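You operate a simulated robot arm through the tools that you are given. There is no shell and no other tool. Be economical: measure what you need, move in short steps, check, and stop when the job is done.

Carry out the task below with a simulated robot arm. There is one attempt and no reset: what you move stays moved.

TASK
Wrap small bobbin L203 in film on the small turntable.
Fine: roller arm ON, turn the film knob till film covers it on all sides, arm OFF; leave the other bobbins bare.
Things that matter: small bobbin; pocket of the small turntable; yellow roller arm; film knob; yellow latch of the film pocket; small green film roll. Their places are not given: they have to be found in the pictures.

It is judged by the outcome, as a careful person would: the job done as asked, and still so three seconds after it is handed in. It fails if anything else is knocked over, pushed out of place, dropped, spilled or broken.

THE ROBOT
A 6-joint arm with a two-finger parallel gripper, fixed in place. Base frame: the origin is at the foot of the arm, x ahead of it, y to its left, z up; the work surface is at about z = 0.006. Lengths are in m, angles in degrees, forces in N, time in s.
With the tool pointing down near the work surface it reaches from about 0.14 to 0.58 m from the base axis. Its first joint turns from -66.0 to 66.0 degrees. Payload 2.1 kg.
Tool frame: the origin (TCP) lies between the finger pads and is the grasp point; the fingertips stand 0.03 m ahead of it; z points along the fingers, y is the line along which they close. The gripper opens to 0.094 m. The fingers are 0.028 m wide and 0.01 m thick; the gripper's body (0.05 by 0.096 m) begins 0.055 m behind the TCP.
Orientation is that of the tool frame in the base frame, as a unit quaternion [x, y, z, w]. With the fingers straight down and closing along the base's y, the tool's x points along the base's -x, its y along +y and its z along -z.

THE INTERFACE
- The arm moves only by the tool send_rows. Its argument "motion" is a list of rows, each a list of 3 entries, a list of its own where there are three numbers: the shift along the base's x, y, z in units of 40 mm (1.0 is 40 mm), then the turn, a rotation vector about the base's x, y, z in units of 6 degrees (1.0 is 6 degrees), then the finger opening in m, from 0 to 0.094. In form: [[[dx, dy, dz], [rx, ry, rz], grip], ...]. A call has 1 to 12 rows; each row shifts and turns the commanded pose from where the row before left it. A call with a number of a shift or a turn outside -1 to 1 is refused whole. A row lasts 0.2 s, in which the tool goes at most 0.05 m and 8.6 degrees; a call with a longer step from one row to the next is refused whole, and so is a gripper value outside its range. A pose out of reach is approached as far as the arm can. The call stops where the force on the tool passes 40 N (or 10 N more than at its start, if that is more) or the arm is blocked; 0.2 s more then pass. The fingers move at their own pace (about 0.072 m/s each) and stop on an object; they squeeze with about 43 N. The grip force told is the motor's: it shows also when the fingers shut on nothing. Time passes only in rows, and 0.2 s behind the last, so rows that do not move let the fingers close. It gives the time, the measured TCP pose, the force on the tool (base axes), the opening and the grip force at its end, in the units of the frame above (readings bear some noise), and new pictures: "pictures" is both (left out), scene, wrist or none.
- Cameras (640 x 400 px; columns grow to the right, rows downward): "scene" is fixed at [0.0599, -0.3755, 0.4856]; the picture's right is [0.74, -0.68, 0.00], its down [-0.37, -0.40, -0.84] and it looks along [0.57, 0.62, -0.54] (base axes); focal length 313 px, centre (320, 200). "wrist" rides on the gripper at [-0.037, 0, -0.058] in the tool frame; the picture's right is [0.00, -1.00, 0.00], its down [0.97, 0.00, -0.24] and it looks along [0.24, 0.00, 0.97] (tool axes); focal length 218 px, centre (320, 200).
- locate(camera, pixels): for up to 12 pixels [column, row] of the newest picture of that camera ("zoom" is the newest enlarged one), the place [x, y, z] in the base frame of the surface seen there, good to about 0.002 m. No time passes.
- inspect(camera, box): a new picture of the part [left, top, right, bottom] of that camera's present view, enlarged. No time passes.
- finish_job(): hands the job in; it is judged then, once.

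Work in short steps. Measure before you move; look again where a grasp or a placing could have gone wrong, and mend it. You have 80 turns and 120 pictures in all, those below and enlarged ones among them. Open the gripper and draw the arm clear of the work before you hand the job in, unless the task says otherwise; then end with one line.

The tools are called after ">>>" as name(argument=value, ...) on one line, values as JSON. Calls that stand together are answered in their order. send_rows: Moves the arm, as the interface text tells. Its arguments: {"type":"object","properties":{"motion":{"type":"array","items":{"type":"array"}},"pictures":{"type":"string","enum":["both","scene","wrist","none"]}},"required":["motion"]} The other tools are called the same way: locate (camera, pixels) gives the place of the surface under pixels of a picture; inspect (camera, box) takes an enlarged picture of a part of a camera's view; finish_job () hands the job in.

At the start:

```text
time: 0.0
tool_pos: [0.2904, -0.0091, 0.3342]
tool_rot: [-0.001, 1.0, 0.0, 0.0]
force: [0.6, -0.5, 0.5]
grip_width: 0.0939
grasp_force: 0.1
```

scene: 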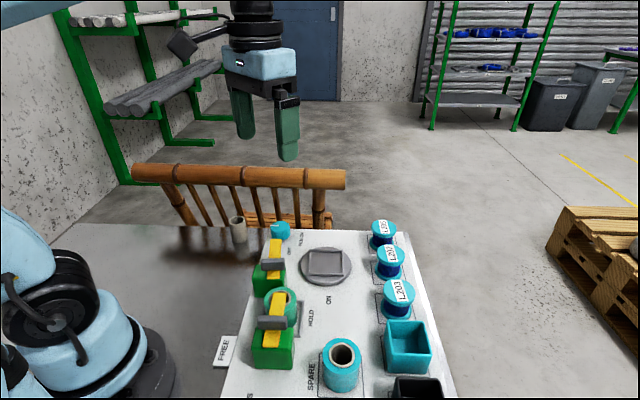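
wrist: 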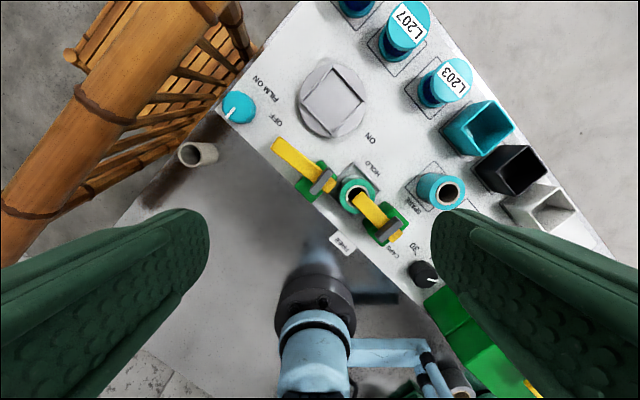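

I'll take enlarged views of the panel to read its labels.

>>> inspect(camera="wrist", box=[210, 60, 410, 260])

>>> inspect(camera="wrist", box=[340, 0, 600, 200])

>>> inspect(camera="scene", box=[210, 210, 450, 400])

>>> inspect(camera="wrist", box=[320, 160, 560, 400])

```text
2.00 times, centred on (310, 160) of wrist
```

zoom: 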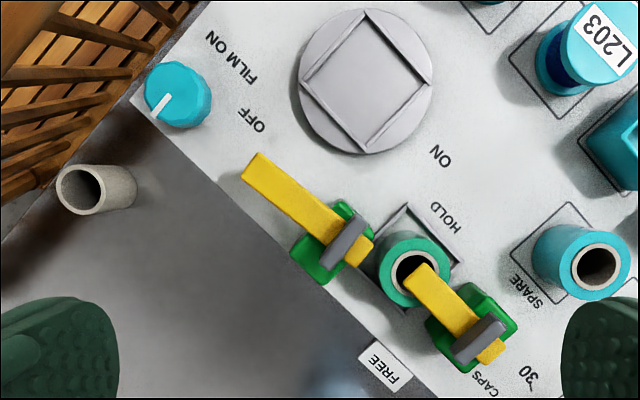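

```text
2.00 times, centred on (470, 100) of wrist
```

zoom: 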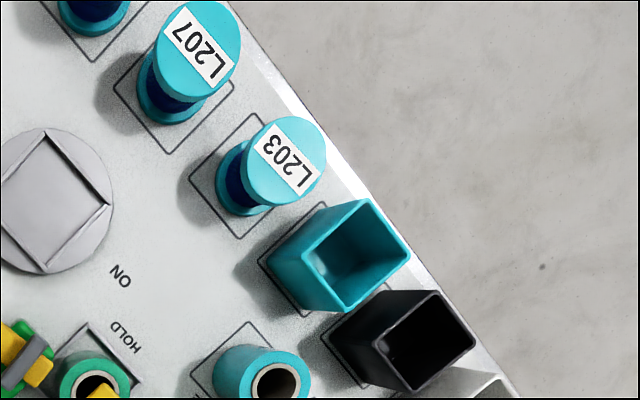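

```text
2.11 times, centred on (330, 305) of scene
```

zoom: 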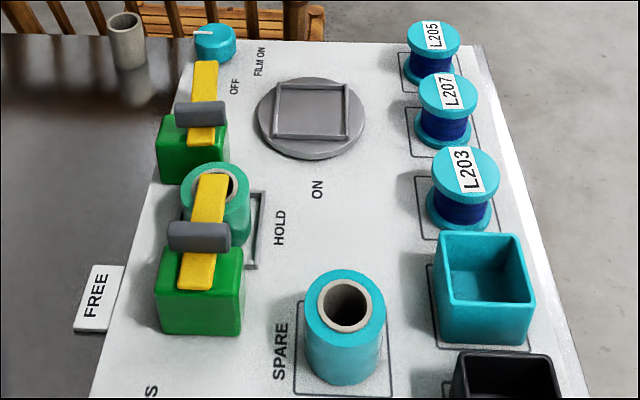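

```text
1.67 times, centred on (440, 280) of wrist
```

zoom: 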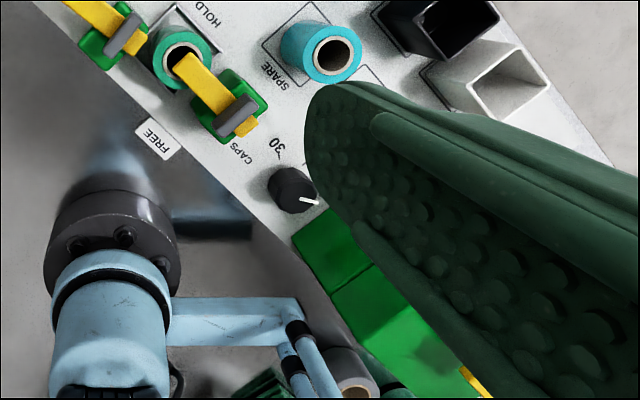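

I'll measure the key features in the fixed scene picture.

>>> locate(camera="scene", pixels=[[281, 226], [288, 232], [275, 242], [278, 266], [273, 286], [266, 258], [276, 295], [271, 322], [272, 340], [326, 262], [327, 300], [310, 318]])

>>> locate(camera="scene", pixels=[[399, 290], [388, 285], [409, 293], [397, 280], [398, 313], [225, 350], [291, 251], [302, 239], [238, 219], [306, 292], [289, 290], [342, 350]])

>>> locate(camera="wrist", pixels=[[333, 62], [364, 98], [331, 137], [301, 100], [332, 100], [458, 78], [430, 105], [444, 62], [461, 100], [238, 106], [355, 178], [360, 197]])

```text
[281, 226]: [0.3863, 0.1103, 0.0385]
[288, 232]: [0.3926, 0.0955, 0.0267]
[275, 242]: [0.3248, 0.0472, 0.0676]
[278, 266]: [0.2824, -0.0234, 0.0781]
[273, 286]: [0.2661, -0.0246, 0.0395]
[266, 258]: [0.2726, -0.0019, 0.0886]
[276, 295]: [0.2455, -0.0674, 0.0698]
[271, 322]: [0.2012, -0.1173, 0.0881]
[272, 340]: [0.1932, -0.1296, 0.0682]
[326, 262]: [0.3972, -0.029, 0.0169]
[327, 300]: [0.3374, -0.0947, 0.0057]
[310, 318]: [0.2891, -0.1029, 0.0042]
```

```text
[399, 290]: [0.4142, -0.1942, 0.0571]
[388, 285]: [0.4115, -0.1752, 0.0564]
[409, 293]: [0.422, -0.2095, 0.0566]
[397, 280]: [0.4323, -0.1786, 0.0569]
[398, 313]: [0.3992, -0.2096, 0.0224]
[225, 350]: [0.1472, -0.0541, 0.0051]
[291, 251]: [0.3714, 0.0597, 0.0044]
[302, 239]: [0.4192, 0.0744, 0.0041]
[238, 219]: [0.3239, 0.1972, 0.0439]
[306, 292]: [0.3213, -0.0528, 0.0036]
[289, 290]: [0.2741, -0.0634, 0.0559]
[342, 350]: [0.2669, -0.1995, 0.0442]
```

```text
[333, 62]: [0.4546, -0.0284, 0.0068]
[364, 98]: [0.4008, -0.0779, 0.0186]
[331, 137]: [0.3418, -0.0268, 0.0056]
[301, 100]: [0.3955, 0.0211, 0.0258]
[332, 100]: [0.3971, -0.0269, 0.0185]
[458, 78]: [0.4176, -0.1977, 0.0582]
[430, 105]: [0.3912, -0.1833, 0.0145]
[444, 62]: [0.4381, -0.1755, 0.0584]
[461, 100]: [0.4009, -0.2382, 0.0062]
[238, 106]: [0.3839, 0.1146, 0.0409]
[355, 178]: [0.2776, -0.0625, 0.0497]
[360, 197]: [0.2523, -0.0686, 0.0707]
```

The roller arm points at OFF and the latch is over the green roll at HOLD. I'll turn the tool about 45° to line up with the panel, and move above L203 for a closer look.

>>> send_rows(motion=[[[0.34, -0.57, -0.35], [0, 0, 0.94], 0.094], [[0.34, -0.57, -0.35], [0, 0, 0.94], 0.094], [[0.34, -0.57, -0.35], [0, 0, 0.94], 0.094], [[0.34, -0.57, -0.35], [0, 0, 0.94], 0.094], [[0.34, -0.57, -0.35], [0, 0, 0.94], 0.094], [[0.34, -0.57, -0.35], [0, 0, 0.94], 0.094], [[0.34, -0.57, -0.35], [0, 0, 0.94], 0.094], [[0.34, -0.57, -0.35], [0, 0, 0.94], 0.094]])

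```text
time: 1.8
tool_pos: [0.3999, -0.1945, 0.2237]
tool_rot: [-0.385, 0.923, 0.001, 0.0]
force: [0.6, -0.4, -0.8]
grip_width: 0.0941
grasp_force: 0.0
```

scene: 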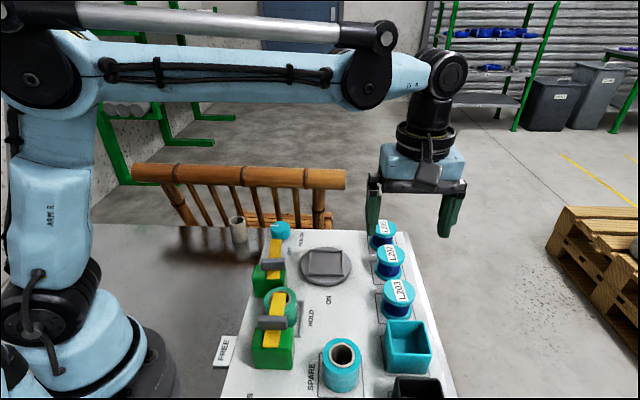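
wrist: 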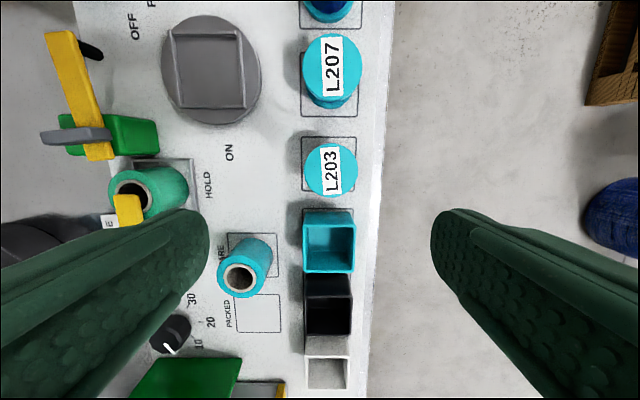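

The tool is now lined up with the panel. Next I measure L203, L207, the cyan box and the turntable pocket.

>>> locate(camera="wrist", pixels=[[307, 168], [357, 168], [331, 145], [331, 192], [331, 168], [333, 65], [305, 65], [361, 65], [330, 100], [330, 213], [313, 138], [355, 138]])

>>> locate(camera="wrist", pixels=[[172, 32], [238, 30], [243, 106], [180, 108], [208, 70], [208, 33], [239, 70], [211, 105], [176, 70], [50, 36], [98, 155], [75, 90]])

>>> inspect(camera="wrist", box=[20, 0, 280, 200])

```text
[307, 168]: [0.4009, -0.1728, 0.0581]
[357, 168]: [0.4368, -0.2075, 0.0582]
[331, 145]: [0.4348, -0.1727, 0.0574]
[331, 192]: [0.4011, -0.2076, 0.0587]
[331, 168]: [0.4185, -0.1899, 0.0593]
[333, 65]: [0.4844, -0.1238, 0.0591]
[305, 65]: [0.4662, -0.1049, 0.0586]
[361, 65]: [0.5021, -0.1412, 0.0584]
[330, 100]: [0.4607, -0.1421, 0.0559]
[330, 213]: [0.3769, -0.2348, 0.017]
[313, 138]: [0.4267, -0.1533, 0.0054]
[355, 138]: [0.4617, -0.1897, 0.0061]
```

```text
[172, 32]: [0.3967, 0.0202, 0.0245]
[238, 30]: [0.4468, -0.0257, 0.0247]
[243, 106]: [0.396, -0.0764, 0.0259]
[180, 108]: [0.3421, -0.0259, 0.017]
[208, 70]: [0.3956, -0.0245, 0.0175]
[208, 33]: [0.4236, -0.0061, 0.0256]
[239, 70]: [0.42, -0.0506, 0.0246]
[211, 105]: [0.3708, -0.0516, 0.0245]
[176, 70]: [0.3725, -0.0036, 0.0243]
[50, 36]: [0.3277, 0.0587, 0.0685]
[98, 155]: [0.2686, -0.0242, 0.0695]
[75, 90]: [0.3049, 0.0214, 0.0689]
```

```text
2.00 times, centred on (150, 100) of wrist
```

zoom: 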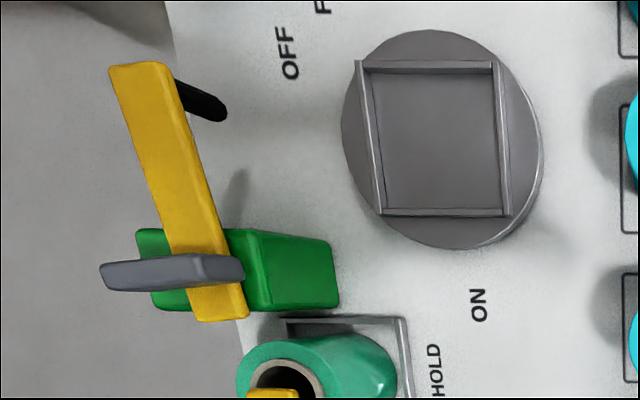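

L203 is centred at (0.418, -0.190), with its top at z 0.058 and a diameter of 0.05. The pocket centre is at (0.3965, -0.028), its rim at 0.0246 and floor at 0.0175. I'll go down over L203 to z≈0.047.

>>> send_rows(motion=[[[0.23, 0.056, -0.4], [0, 0, 0], 0.094], [[0.23, 0.056, -0.8], [0, 0, 0], 0.094], [[0, 0, -0.8], [0, 0, 0], 0.094], [[0, 0, -0.8], [0, 0, 0], 0.094], [[0, 0, -0.5], [0, 0, 0], 0.094]])

```text
time: 3.0
tool_pos: [0.4195, -0.1871, 0.0883]
tool_rot: [-0.384, 0.923, 0.0, 0.0]
force: [0.9, 1.0, -0.6]
grip_width: 0.0941
grasp_force: 0.1
```

scene: 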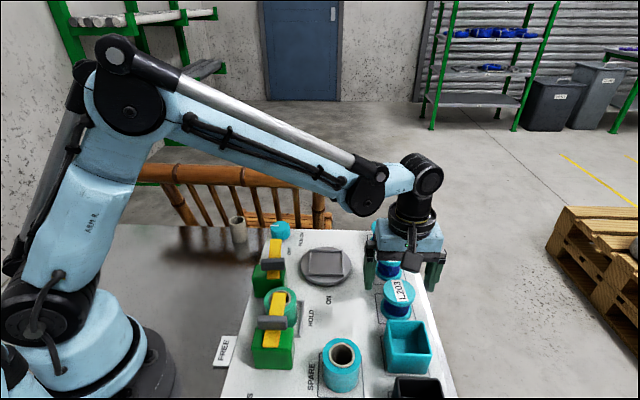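
wrist: 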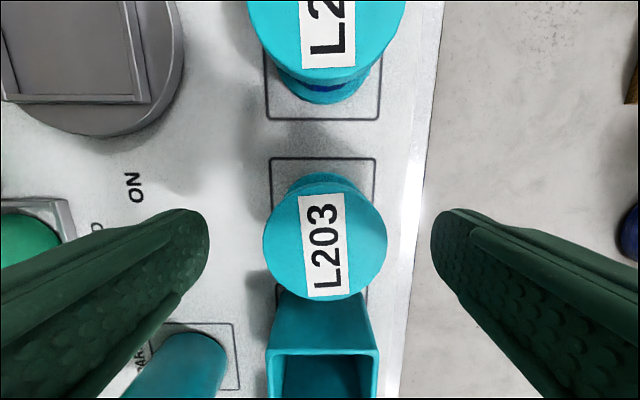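

The fingers straddle L203 cleanly. I'll finish the descent and close.

>>> send_rows(motion=[[[0, -0.04, -0.55], [0, 0, 0], 0.094], [[0, 0, -0.5], [0, 0, 0], 0.094], [[0, 0, 0], [0, 0, 0], 0.045], [[0, 0, 0], [0, 0, 0], 0.045], [[0, 0, 0], [0, 0, 0], 0.045]])

```text
time: 4.2
tool_pos: [0.4178, -0.1882, 0.0452]
tool_rot: [-0.384, 0.923, 0.0, 0.0]
force: [-0.6, -0.1, 0.1]
grip_width: 0.0559
grasp_force: 42.7
```

scene: 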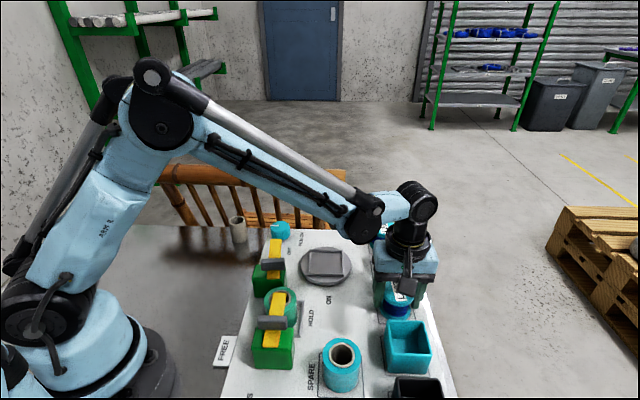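
wrist: 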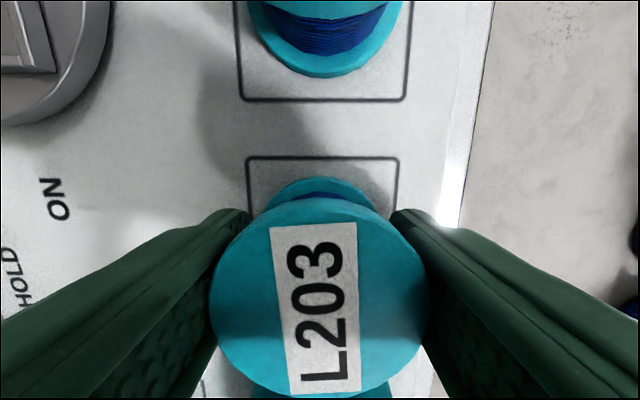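

L203 is gripped (opening 0.056, 43 N). I'll lift it straight up and check.

>>> send_rows(motion=[[[0, 0, 0.4], [0, 0, 0], 0.045], [[0, 0, 0.8], [0, 0, 0], 0.045], [[0, 0, 0.8], [0, 0, 0], 0.045], [[-0.1, 0.8, 0], [0, 0, 0], 0.045], [[-0.14, 1, 0], [0, 0, 0], 0.045], [[-0.14, 1, 0], [0, 0, 0], 0.045], [[-0.14, 1, 0], [0, 0, 0], 0.045], [[0, 0.2, 0], [0, 0, 0], 0.045]])

```text
time: 6.0
tool_pos: [0.3974, -0.0271, 0.1246]
tool_rot: [-0.384, 0.923, 0.0, 0.002]
force: [1.1, -0.5, -2.4]
grip_width: 0.0559
grasp_force: 42.8
```

scene: 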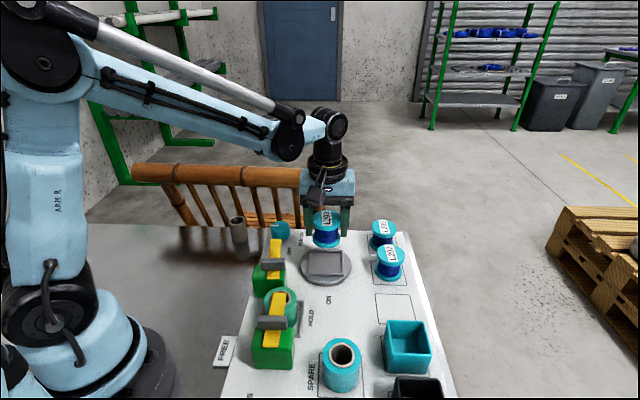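
wrist: 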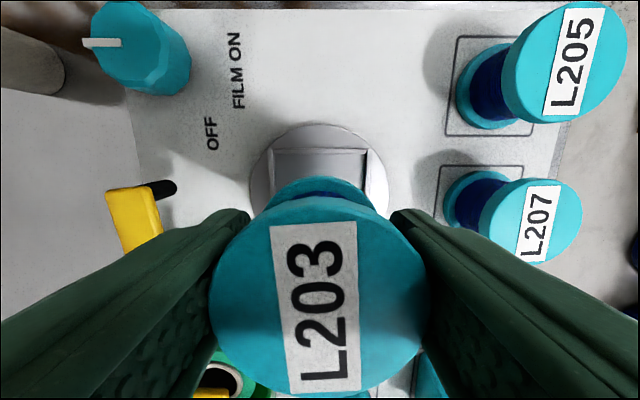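

L203 is held over the pocket. I lower it to the floor and watch the force.

>>> send_rows(motion=[[[0, -0.02, -0.6], [0, 0, 0], 0.045], [[0, 0, -0.6], [0, 0, 0], 0.045], [[0, 0, -0.3], [0, 0, 0], 0.045], [[0, 0, -0.12], [0, 0, 0], 0.045], [[0, 0, 0], [0, 0, 0], 0.045]])

```text
time: 7.2
tool_pos: [0.3981, -0.0283, 0.0614]
tool_rot: [-0.384, 0.923, 0.001, 0.001]
force: [0.2, -0.9, -1.4]
grip_width: 0.0559
grasp_force: 42.8
```

scene: 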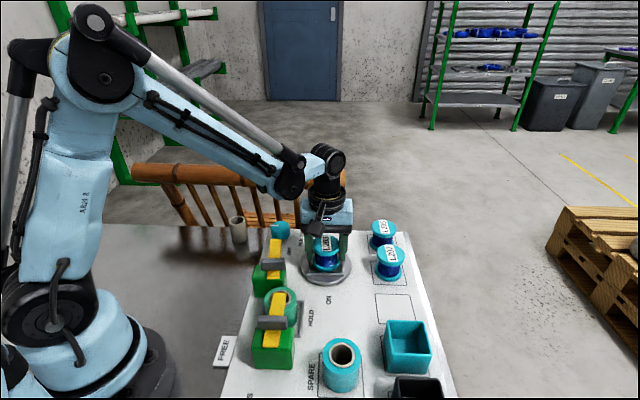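
wrist: 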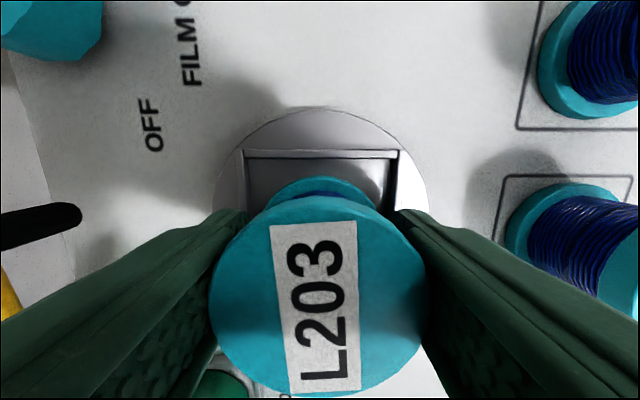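

About 3 mm remain. I lower slowly until it touches.

>>> send_rows(motion=[[[-0.03, 0, -0.04], [0, 0, 0], 0.045], [[0, 0, -0.04], [0, 0, 0], 0.045], [[0, 0, 0], [0, 0, 0], 0.045]], pictures="scene")

>>> inspect(camera="scene", box=[260, 200, 400, 300])

```text
time: 8.0
tool_pos: [0.3955, -0.0281, 0.0581]
tool_rot: [-0.384, 0.923, 0.0, 0.001]
force: [0.4, 0.8, -1.6]
grip_width: 0.0555
grasp_force: 43.0
```

scene: 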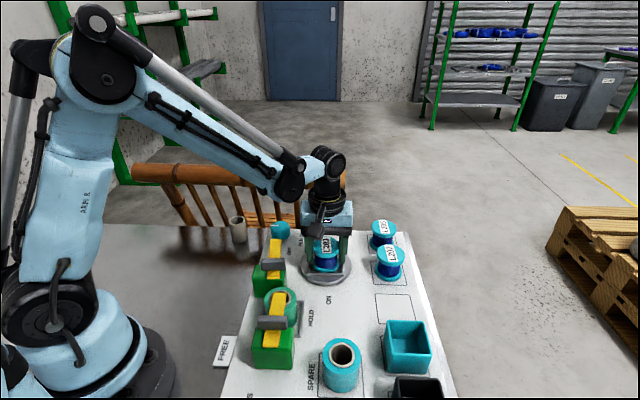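

```text
4.00 times, centred on (330, 250) of scene
```

zoom: 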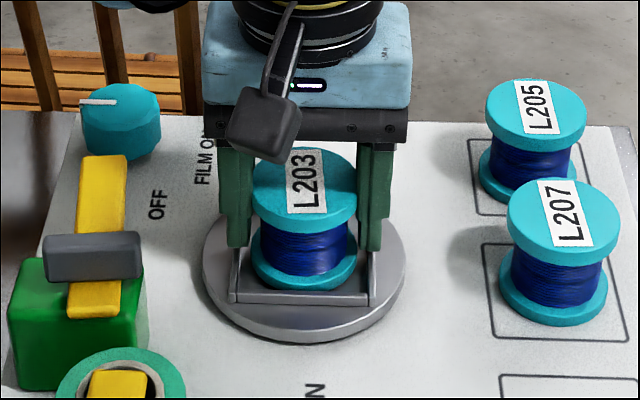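

L203 sits inside the pocket. I release it and rise.

>>> send_rows(motion=[[[0, 0, 0], [0, 0, 0], 0.094], [[0, 0, 0], [0, 0, 0], 0.094], [[0, 0, 0.4], [0, 0, 0], 0.094], [[0, 0, 0.9], [0, 0, 0], 0.094], [[-0.3, -0.3, 0.9], [0, 0, 0], 0.094], [[-0.5, -0.5, 0.8], [0, 0, 0], 0.094], [[-0.5, -0.5, 0.8], [0, 0, 0], 0.094]])

```text
time: 9.6
tool_pos: [0.3414, -0.0802, 0.2071]
tool_rot: [-0.384, 0.923, 0.001, 0.0]
force: [-0.7, 0.0, 0.3]
grip_width: 0.094
grasp_force: 0.1
```

scene: 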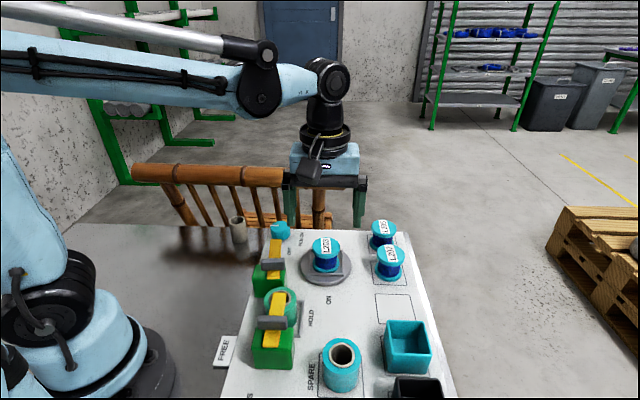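
wrist: 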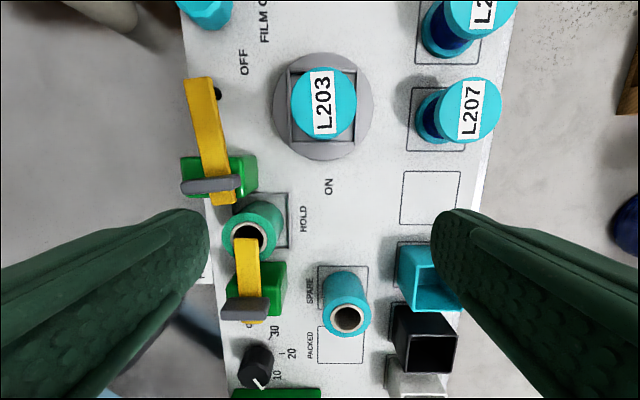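

L203 is placed. Now I look closely at the roller arm, latch and roll.

>>> inspect(camera="wrist", box=[160, 60, 340, 220])

>>> inspect(camera="wrist", box=[190, 180, 390, 340])

>>> locate(camera="wrist", pixels=[[187, 185], [212, 185], [238, 182], [186, 84], [212, 80], [222, 203], [236, 197], [205, 130], [216, 93], [250, 165], [185, 165], [256, 190]])

>>> locate(camera="wrist", pixels=[[225, 312], [245, 310], [268, 312], [236, 242], [257, 242], [248, 275], [250, 205], [226, 232], [273, 225], [258, 252], [287, 195], [287, 247]])

```text
2.50 times, centred on (250, 140) of wrist
```

zoom: 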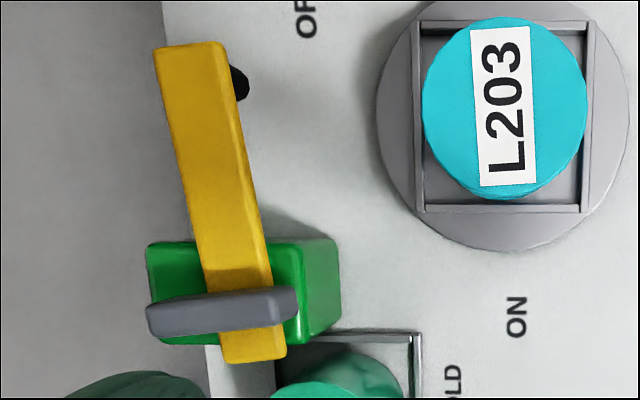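

```text
2.50 times, centred on (290, 260) of wrist
```

zoom: 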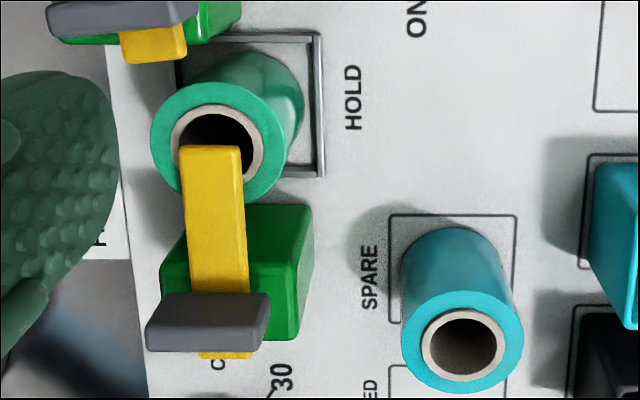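

```text
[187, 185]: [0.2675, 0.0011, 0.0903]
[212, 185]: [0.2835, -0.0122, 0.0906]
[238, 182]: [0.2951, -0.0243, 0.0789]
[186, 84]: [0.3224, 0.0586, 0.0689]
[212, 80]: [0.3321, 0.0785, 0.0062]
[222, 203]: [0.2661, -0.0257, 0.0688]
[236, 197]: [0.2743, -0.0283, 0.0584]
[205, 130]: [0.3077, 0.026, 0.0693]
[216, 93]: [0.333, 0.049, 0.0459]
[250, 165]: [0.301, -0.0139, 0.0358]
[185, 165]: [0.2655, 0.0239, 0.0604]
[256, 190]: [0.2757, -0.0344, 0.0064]
```

```text
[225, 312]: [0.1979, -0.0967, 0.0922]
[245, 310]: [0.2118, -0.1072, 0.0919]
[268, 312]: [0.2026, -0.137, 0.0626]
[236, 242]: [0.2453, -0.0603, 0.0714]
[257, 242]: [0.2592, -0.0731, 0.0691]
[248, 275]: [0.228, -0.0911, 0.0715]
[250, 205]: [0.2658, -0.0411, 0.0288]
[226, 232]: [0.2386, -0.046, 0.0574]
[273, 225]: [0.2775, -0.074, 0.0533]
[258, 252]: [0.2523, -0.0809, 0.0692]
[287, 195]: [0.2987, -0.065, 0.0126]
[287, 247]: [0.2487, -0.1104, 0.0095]
```

The latch lies at HOLD over the seated green roll, so I leave it alone. The arm's grey crosshandle is centred at about (0.283, -0.012), top z 0.09, on the pivot. I'll bring the gripper over it and turn it to straddle the handle.

>>> send_rows(motion=[[[-0.12, 0.14, 0], [0, 0, -1], 0.06], [[-0.12, 0.14, 0], [0, 0, -1], 0.06], [[-0.12, 0.14, 0], [0, 0, -1], 0.06], [[-0.12, 0.14, 0], [0, 0, -1], 0.06], [[-0.12, 0.14, 0], [0, 0, -1], 0.06], [[-0.12, 0.14, 0], [0, 0, -1], 0.06], [[-0.12, 0.14, 0], [0, 0, -1], 0.06], [[-0.12, 0.14, 0], [0, 0, -1], 0.06], [[-0.12, 0.14, 0], [0, 0, -1], 0.06], [[-0.12, 0.14, 0], [0, 0, -1], 0.06], [[-0.12, 0.14, 0], [0, 0, -1], 0.06], [[-0.12, 0.14, 0], [0, 0, -1], 0.06]], pictures="none")

>>> send_rows(motion=[[[0, 0, 0], [0, 0, -1], 0.06], [[0, 0, 0], [0, 0, -1], 0.06], [[0, 0, 0], [0, 0, -0.2], 0.06]])

```text
time: 12.2
tool_pos: [0.2875, -0.0137, 0.2117]
tool_rot: [0.233, 0.973, 0.0, 0.0]
force: [0.6, 0.0, 0.3]
grip_width: 0.0599
grasp_force: 0.0
```

```text
time: 13.0
tool_pos: [0.2856, -0.0151, 0.2118]
tool_rot: [0.343, 0.939, 0.0, 0.0]
force: [0.2, 0.4, 0.3]
grip_width: 0.06
grasp_force: 0.2
```

scene: 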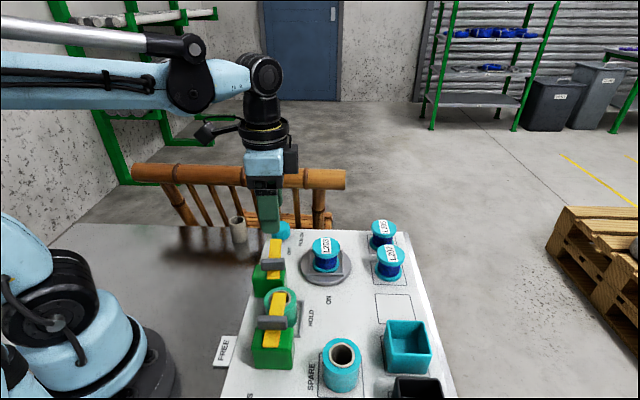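
wrist: 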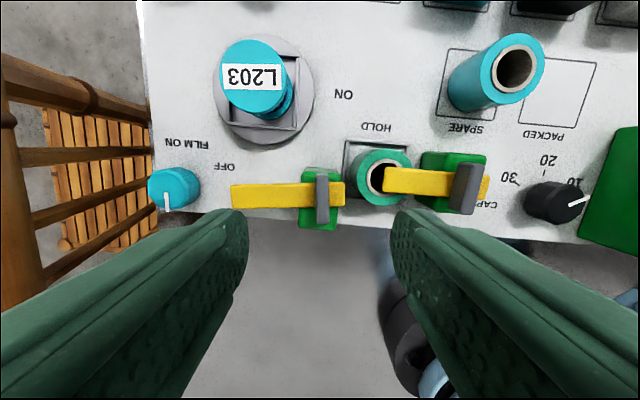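

The view of the handle is clear; I measure its ends.

>>> inspect(camera="wrist", box=[220, 120, 420, 250])

>>> locate(camera="wrist", pixels=[[321, 178], [322, 200], [322, 219], [318, 200], [327, 200], [240, 196], [270, 195], [340, 194], [305, 205], [338, 222], [270, 185], [270, 206]])

```text
3.08 times, centred on (320, 185) of wrist
```

zoom: 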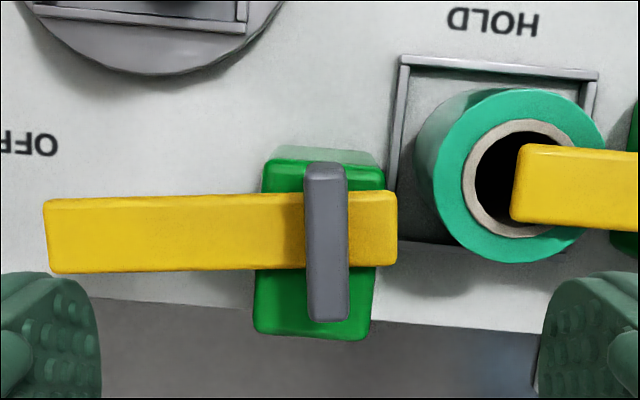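

```text
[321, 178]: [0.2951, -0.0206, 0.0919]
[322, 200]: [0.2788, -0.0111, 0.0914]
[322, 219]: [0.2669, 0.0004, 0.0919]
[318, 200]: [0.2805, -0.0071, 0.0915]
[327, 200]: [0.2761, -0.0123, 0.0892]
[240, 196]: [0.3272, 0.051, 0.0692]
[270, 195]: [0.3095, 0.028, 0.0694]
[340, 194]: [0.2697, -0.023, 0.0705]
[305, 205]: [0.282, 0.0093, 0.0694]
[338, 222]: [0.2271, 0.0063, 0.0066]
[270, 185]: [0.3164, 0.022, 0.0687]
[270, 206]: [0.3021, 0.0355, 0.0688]
```

The handle is centred at (0.281, -0.010) and runs at about -37°. I go down so the tips stay just above the yellow bar (z 0.074), then close on it.

>>> send_rows(motion=[[[-0.12, 0.11, -0.6], [0, 0, 0.3], 0.05], [[0, 0, -0.9], [0, 0, 0], 0.05], [[0, 0, -0.8], [0, 0, 0], 0.05], [[0, 0, -0.36], [0, 0, 0], 0.05], [[0, 0, 0], [0, 0, 0], 0.05]])

```text
time: 14.2
tool_pos: [0.282, -0.0133, 0.1043]
tool_rot: [0.327, 0.945, 0.0, 0.001]
force: [0.3, -0.3, 0.0]
grip_width: 0.0497
grasp_force: 0.0
```

scene: 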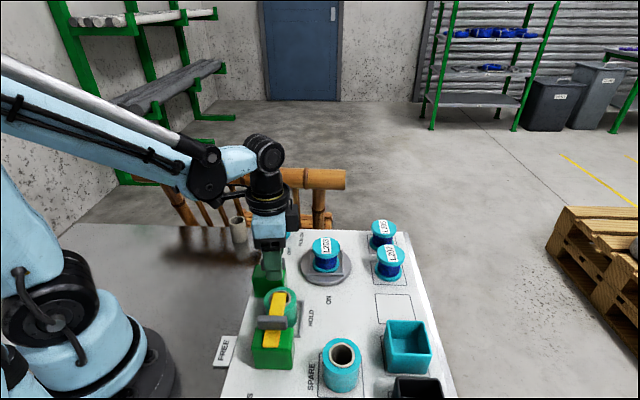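
wrist: 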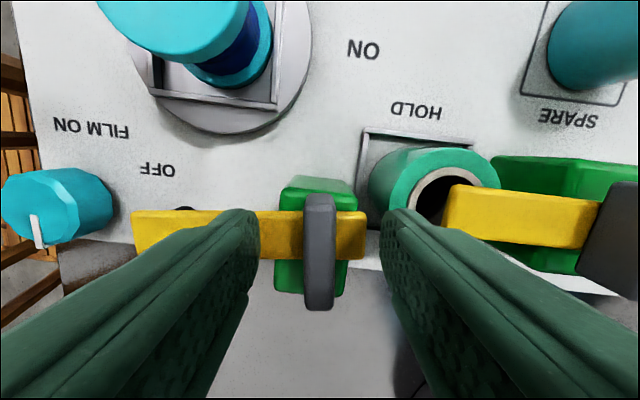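

The fingers straddle the handle, so I close on it.

>>> send_rows(motion=[[[0, 0, 0], [0, 0, 0], 0.005], [[0, 0, 0], [0, 0, 0], 0.005], [[0, 0, 0], [0, 0, 0], 0.005], [[0, 0, 0], [0, 0, -0.6], 0.005], [[0, 0, 0], [0, 0, -0.8], 0.005]])

```text
time: 15.4
tool_pos: [0.2821, -0.0135, 0.1038]
tool_rot: [0.397, 0.918, -0.003, 0.003]
force: [10.9, -24.5, -9.2]
grip_width: 0.0119
grasp_force: 45.1
```

scene: 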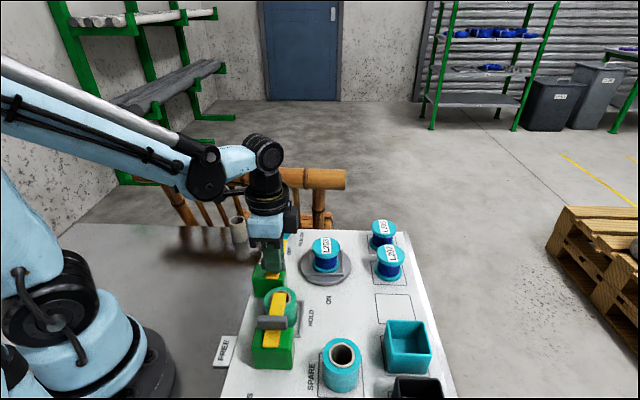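
wrist: 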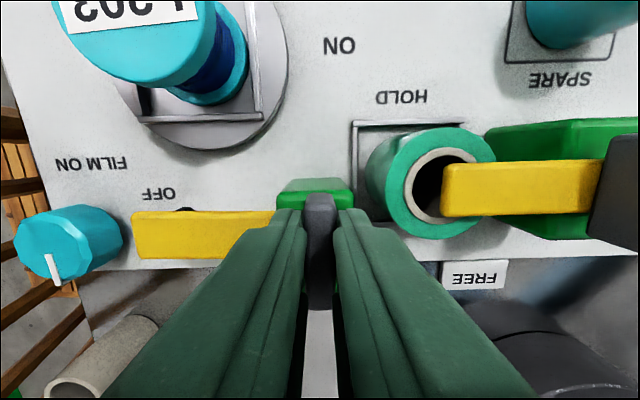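

The arm moved with the twist but there's a side force (10.9, -24.5). I ease the pose that way slightly while turning on.

>>> send_rows(motion=[[[0.02, -0.05, -0.01], [0, 0, 0], 0.005], [[0, 0, 0], [0, 0, -0.5], 0.005]], pictures="none")

```text
time: 16.0
tool_pos: [0.2816, -0.0138, 0.1036]
tool_rot: [0.42, 0.908, -0.001, -0.001]
force: [-8.3, -18.1, 32.1]
grip_width: 0.0117
grasp_force: 45.4
```

>>> send_rows(motion=[[[-0.01, -0.03, 0.02], [0, 0, 0], 0.005], [[0, 0, 0], [0, 0, -0.5], 0.005], [[0, 0, 0], [0, 0, -0.5], 0.005]])

```text
time: 16.8
tool_pos: [0.2804, -0.0123, 0.1034]
tool_rot: [0.467, 0.884, -0.001, 0.001]
force: [-7.4, -18.1, -30.1]
grip_width: 0.0118
grasp_force: 45.1
```

scene: 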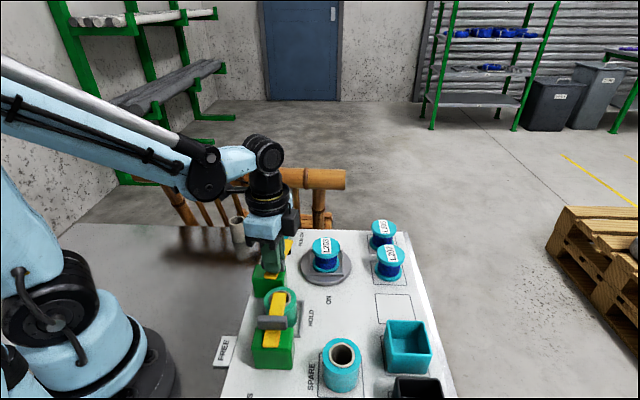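
wrist: 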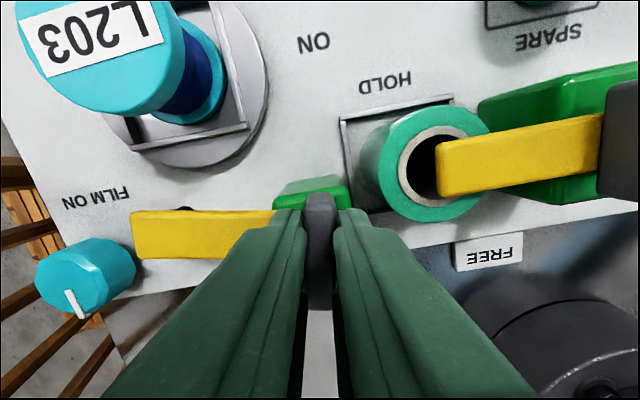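

The arm turns with the tool (about 18° so far), so I continue in short steps.

>>> send_rows(motion=[[[0, -0.02, 0], [0, 0, -0.5], 0.005], [[0, 0, 0], [0, 0, -0.5], 0.005], [[0, 0, 0], [0, 0, -0.5], 0.005], [[0, 0, 0], [0, 0, -0.5], 0.005], [[0, 0, 0], [0, 0, -0.5], 0.005], [[0, 0, 0], [0, 0, -0.5], 0.005]])

```text
time: 18.2
tool_pos: [0.2802, -0.0136, 0.1045]
tool_rot: [0.599, 0.8, -0.003, -0.001]
force: [-24.9, -17.6, -18.4]
grip_width: 0.0115
grasp_force: 44.6
```

scene: 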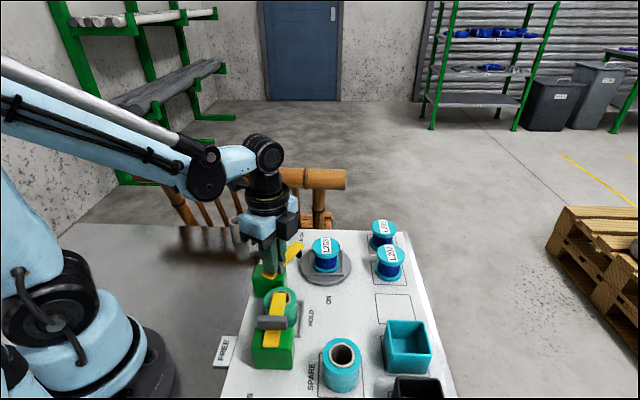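
wrist: 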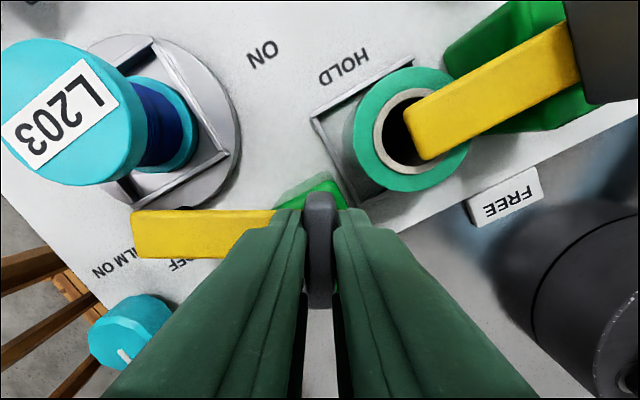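

>>> send_rows(motion=[[[-0.03, -0.02, -0.01], [0, 0, -0.3], 0.005], [[0, 0, 0], [0, 0, -0.5], 0.005], [[0, 0, 0], [0, 0, -0.5], 0.005], [[0, 0, 0], [0, 0, -0.5], 0.005]])

```text
time: 19.2
tool_pos: [0.2795, -0.0138, 0.1048]
tool_rot: [0.673, 0.74, -0.002, -0.001]
force: [-20.1, -5.8, 23.1]
grip_width: 0.0117
grasp_force: 45.0
```

scene: 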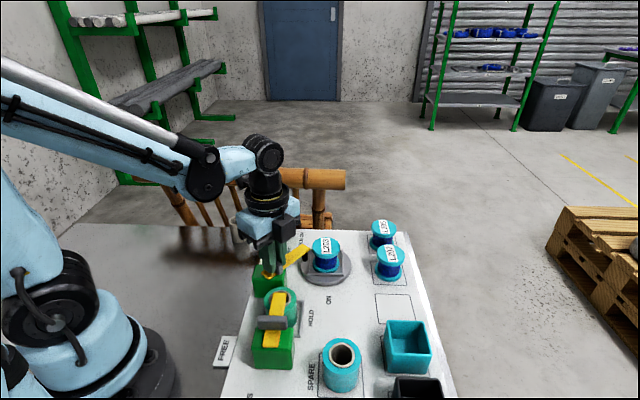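
wrist: 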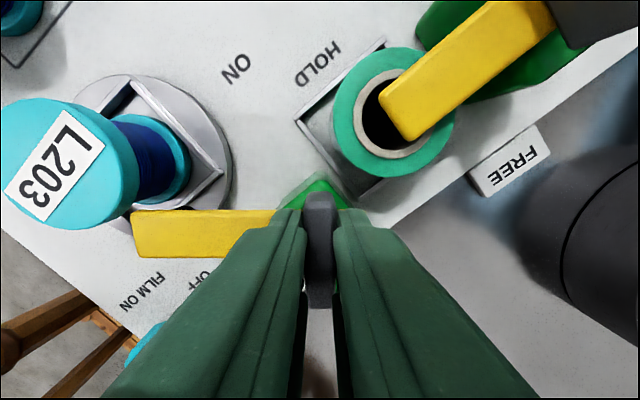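

The arm tip nears L203, so I check the gap.

>>> inspect(camera="scene", box=[260, 210, 380, 300])

>>> inspect(camera="wrist", box=[20, 80, 260, 280])

>>> locate(camera="wrist", pixels=[[134, 220], [140, 250], [200, 230], [75, 150], [50, 162], [90, 130]])

```text
4.44 times, centred on (320, 255) of scene
```

zoom: 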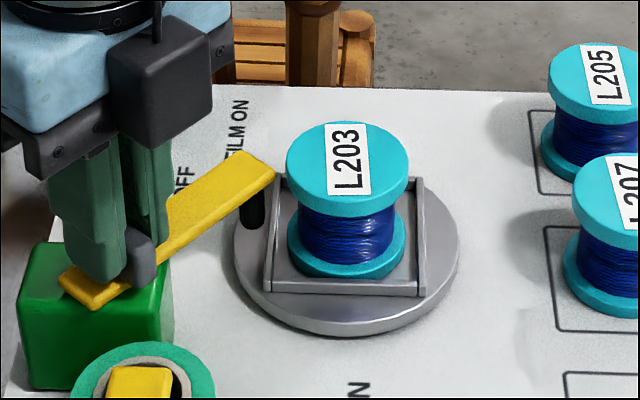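

```text
2.00 times, centred on (140, 180) of wrist
```

zoom: 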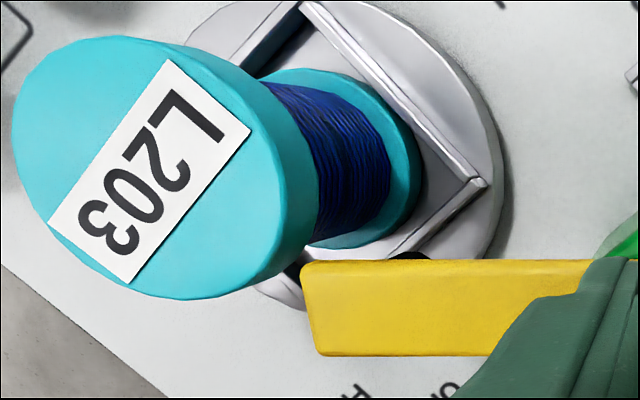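

```text
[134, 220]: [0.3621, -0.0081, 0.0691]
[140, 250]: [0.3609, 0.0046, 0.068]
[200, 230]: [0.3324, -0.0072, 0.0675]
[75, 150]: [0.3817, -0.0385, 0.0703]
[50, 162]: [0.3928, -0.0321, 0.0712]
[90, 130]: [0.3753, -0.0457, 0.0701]
```

The bar passes with about 5 mm of clearance. I continue turning toward ON.

>>> send_rows(motion=[[[-0.02, -0.01, 0.01], [0, 0, -0.5], 0.005], [[0, 0, 0], [0, 0, -0.5], 0.005], [[0, 0, 0], [0, 0, -0.5], 0.005], [[0, 0, 0], [0, 0, -0.5], 0.005]])

>>> inspect(camera="scene", box=[260, 210, 380, 300])

```text
time: 20.2
tool_pos: [0.2785, -0.0143, 0.1037]
tool_rot: [0.746, 0.666, 0.001, -0.001]
force: [-13.3, 8.1, -26.7]
grip_width: 0.0118
grasp_force: 45.7
```

scene: 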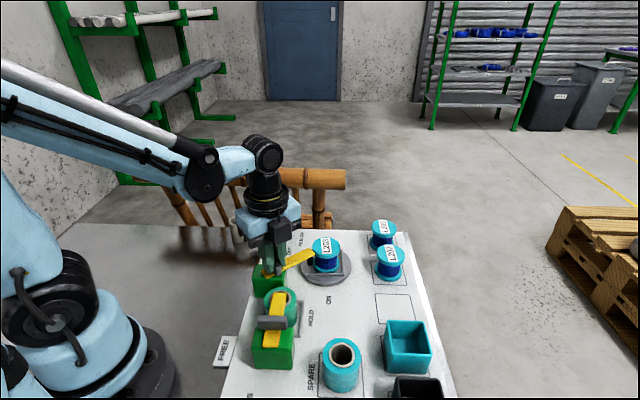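
wrist: 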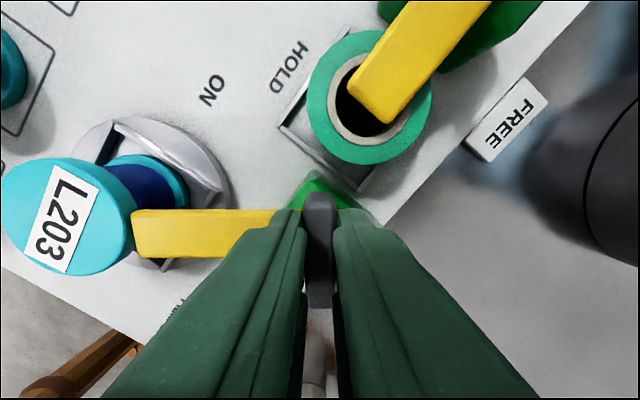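

```text
4.44 times, centred on (320, 255) of scene
```

zoom: 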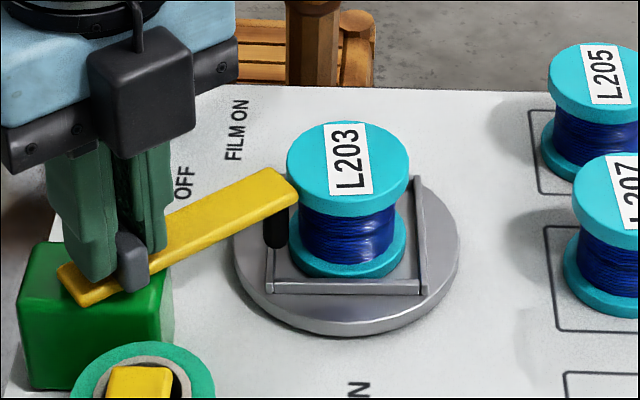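

No contact with L203. I continue.

>>> send_rows(motion=[[[-0.01, 0.01, 0], [0, 0, -0.4], 0.005], [[0, 0, 0], [0, 0, -0.4], 0.005], [[0, 0, 0], [0, 0, -0.4], 0.005]])

>>> inspect(camera="scene", box=[260, 210, 380, 300])

```text
time: 21.0
tool_pos: [0.2784, -0.0148, 0.1053]
tool_rot: [0.785, 0.619, -0.003, -0.001]
force: [-19.4, 10.8, -4.1]
grip_width: 0.0132
grasp_force: 45.1
```

scene: 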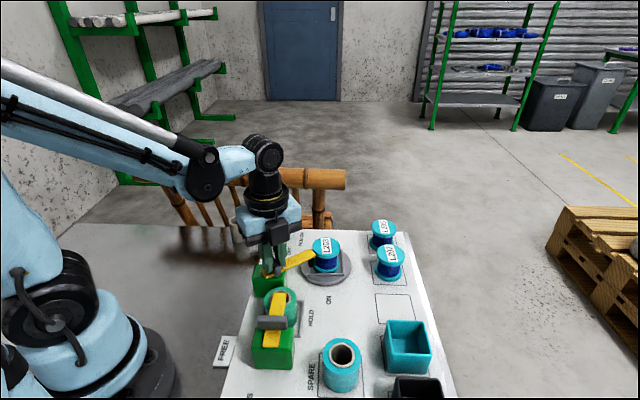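
wrist: 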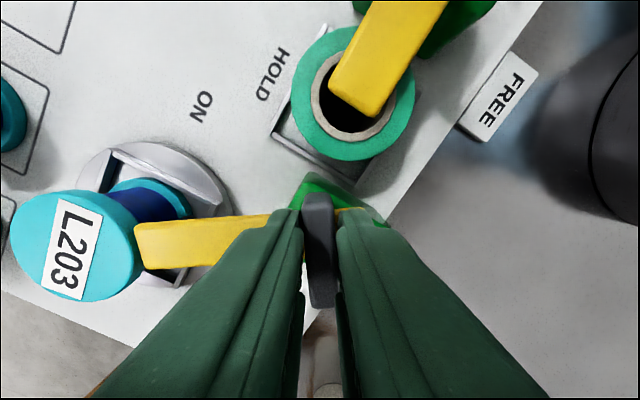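

```text
4.44 times, centred on (320, 255) of scene
```

zoom: 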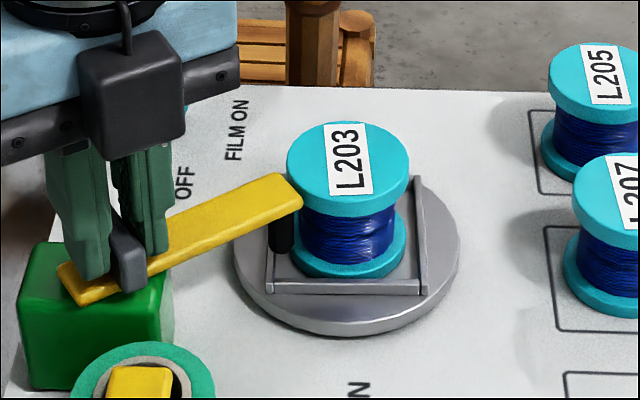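

The bar now lags the tool by about 4°, so it's at its stop with the roller facing L203. I release the handle and rise to check.

>>> send_rows(motion=[[[0, 0, 0], [0, 0, 0.5], 0.005], [[0, 0, 0], [0, 0, 0], 0.05], [[0, 0, 0], [0, 0, 0], 0.05], [[0, 0, 0.5], [0, 0, 0], 0.05], [[0, 0, 0.8], [0, 0, 0], 0.05], [[0, 0, 0.8], [0, 0, 0], 0.05]])

>>> inspect(camera="scene", box=[250, 205, 370, 295])

```text
time: 22.4
tool_pos: [0.2786, -0.0148, 0.1895]
tool_rot: [0.77, 0.638, 0.0, 0.0]
force: [-0.1, 0.6, -0.3]
grip_width: 0.0499
grasp_force: 0.0
```

scene: 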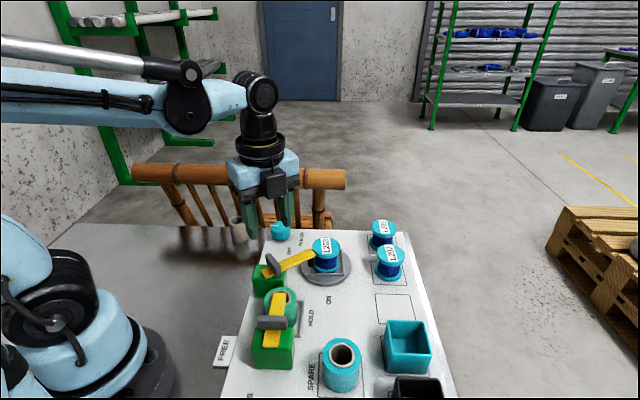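
wrist: 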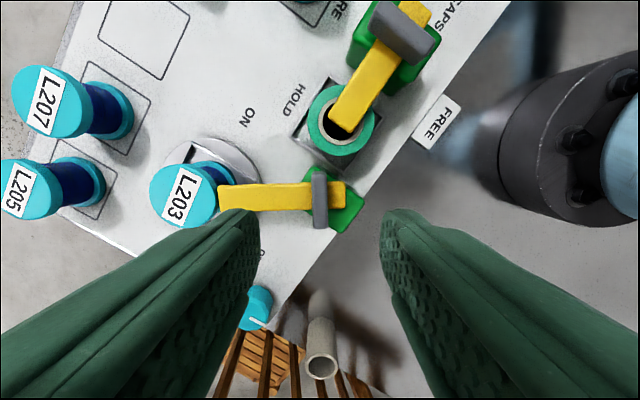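

```text
4.44 times, centred on (310, 250) of scene
```

zoom: 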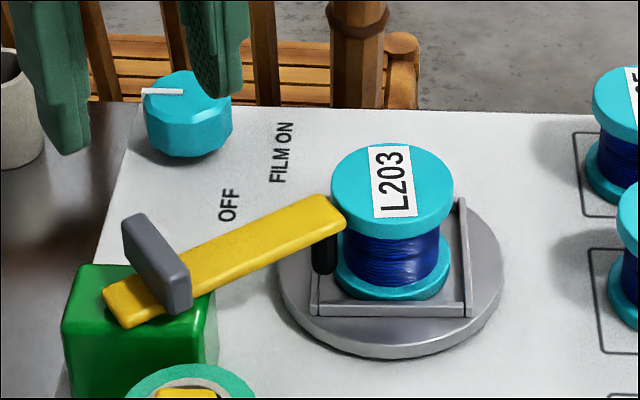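

The roller arm is ON. Now I measure the knob and the surroundings near it.

>>> locate(camera="scene", pixels=[[273, 228], [290, 228], [281, 223], [280, 231], [281, 237], [320, 176], [270, 175], [250, 172], [318, 215], [262, 215], [238, 218], [331, 205]])

>>> locate(camera="wrist", pixels=[[255, 305], [262, 290], [258, 322], [318, 370], [320, 192], [275, 196], [230, 195], [183, 195]])

```text
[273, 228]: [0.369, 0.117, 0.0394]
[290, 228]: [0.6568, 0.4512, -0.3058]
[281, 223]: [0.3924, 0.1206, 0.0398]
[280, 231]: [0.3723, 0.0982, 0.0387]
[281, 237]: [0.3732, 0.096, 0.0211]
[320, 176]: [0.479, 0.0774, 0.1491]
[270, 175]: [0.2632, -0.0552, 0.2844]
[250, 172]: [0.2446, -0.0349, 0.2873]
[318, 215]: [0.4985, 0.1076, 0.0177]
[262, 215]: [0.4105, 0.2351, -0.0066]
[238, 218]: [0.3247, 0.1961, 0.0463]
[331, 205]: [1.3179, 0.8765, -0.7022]
```

```text
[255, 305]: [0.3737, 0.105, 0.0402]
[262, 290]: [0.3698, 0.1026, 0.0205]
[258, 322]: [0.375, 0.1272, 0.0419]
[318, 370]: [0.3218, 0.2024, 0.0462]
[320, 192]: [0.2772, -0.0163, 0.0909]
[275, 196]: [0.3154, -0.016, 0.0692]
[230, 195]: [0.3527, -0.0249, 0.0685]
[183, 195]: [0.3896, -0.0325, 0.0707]
```

The knob is centred at about (0.380, 0.110), top z 0.040. The bamboo rail runs close behind it, so I move nearer with the closing line parallel to the rail to measure the clearance.

>>> send_rows(motion=[[[0.25, 0.34, 0.2], [0, 0, -0.94], 0.06], [[0.25, 0.34, 0.2], [0, 0, -0.94], 0.06], [[0.25, 0.34, 0.2], [0, 0, -0.94], 0.06], [[0.25, 0.34, 0.2], [0, 0, -0.94], 0.06], [[0.25, 0.34, 0.2], [0, 0, -0.94], 0.06], [[0.25, 0.34, 0.2], [0, 0, -0.94], 0.06]])

```text
time: 23.8
tool_pos: [0.3393, 0.0681, 0.2379]
tool_rot: [0.923, 0.386, -0.001, 0.0]
force: [1.0, -0.2, -0.8]
grip_width: 0.0599
grasp_force: 0.1
```

scene: 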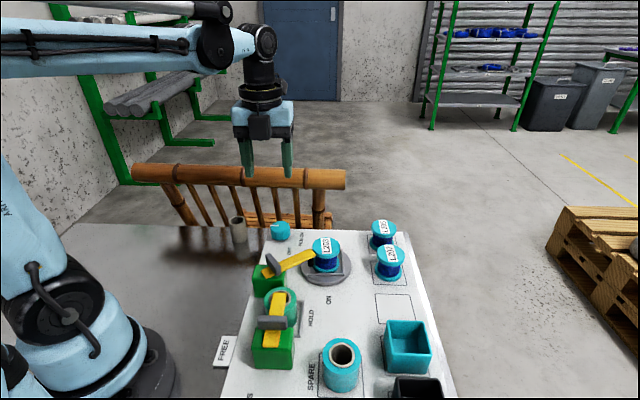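
wrist: 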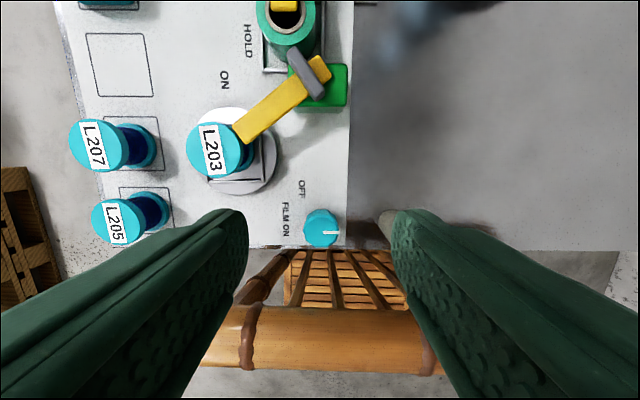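

>>> locate(camera="wrist", pixels=[[321, 309], [321, 318], [321, 340], [321, 370], [321, 235], [305, 232], [337, 232], [321, 211], [320, 244], [300, 262], [355, 262], [380, 230]])

>>> inspect(camera="wrist", box=[250, 160, 410, 270])

```text
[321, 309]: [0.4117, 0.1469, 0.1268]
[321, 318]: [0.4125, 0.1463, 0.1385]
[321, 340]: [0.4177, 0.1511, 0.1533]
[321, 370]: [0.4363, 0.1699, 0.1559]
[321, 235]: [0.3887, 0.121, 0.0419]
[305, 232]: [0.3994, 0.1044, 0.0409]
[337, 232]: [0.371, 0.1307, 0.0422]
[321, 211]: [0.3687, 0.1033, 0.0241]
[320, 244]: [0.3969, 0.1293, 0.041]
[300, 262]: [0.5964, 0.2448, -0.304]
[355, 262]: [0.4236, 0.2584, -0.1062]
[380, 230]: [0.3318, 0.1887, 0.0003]
```

```text
3.64 times, centred on (330, 215) of wrist
```

zoom: 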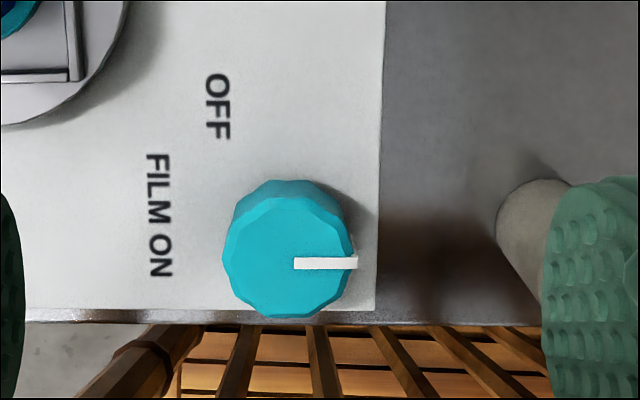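

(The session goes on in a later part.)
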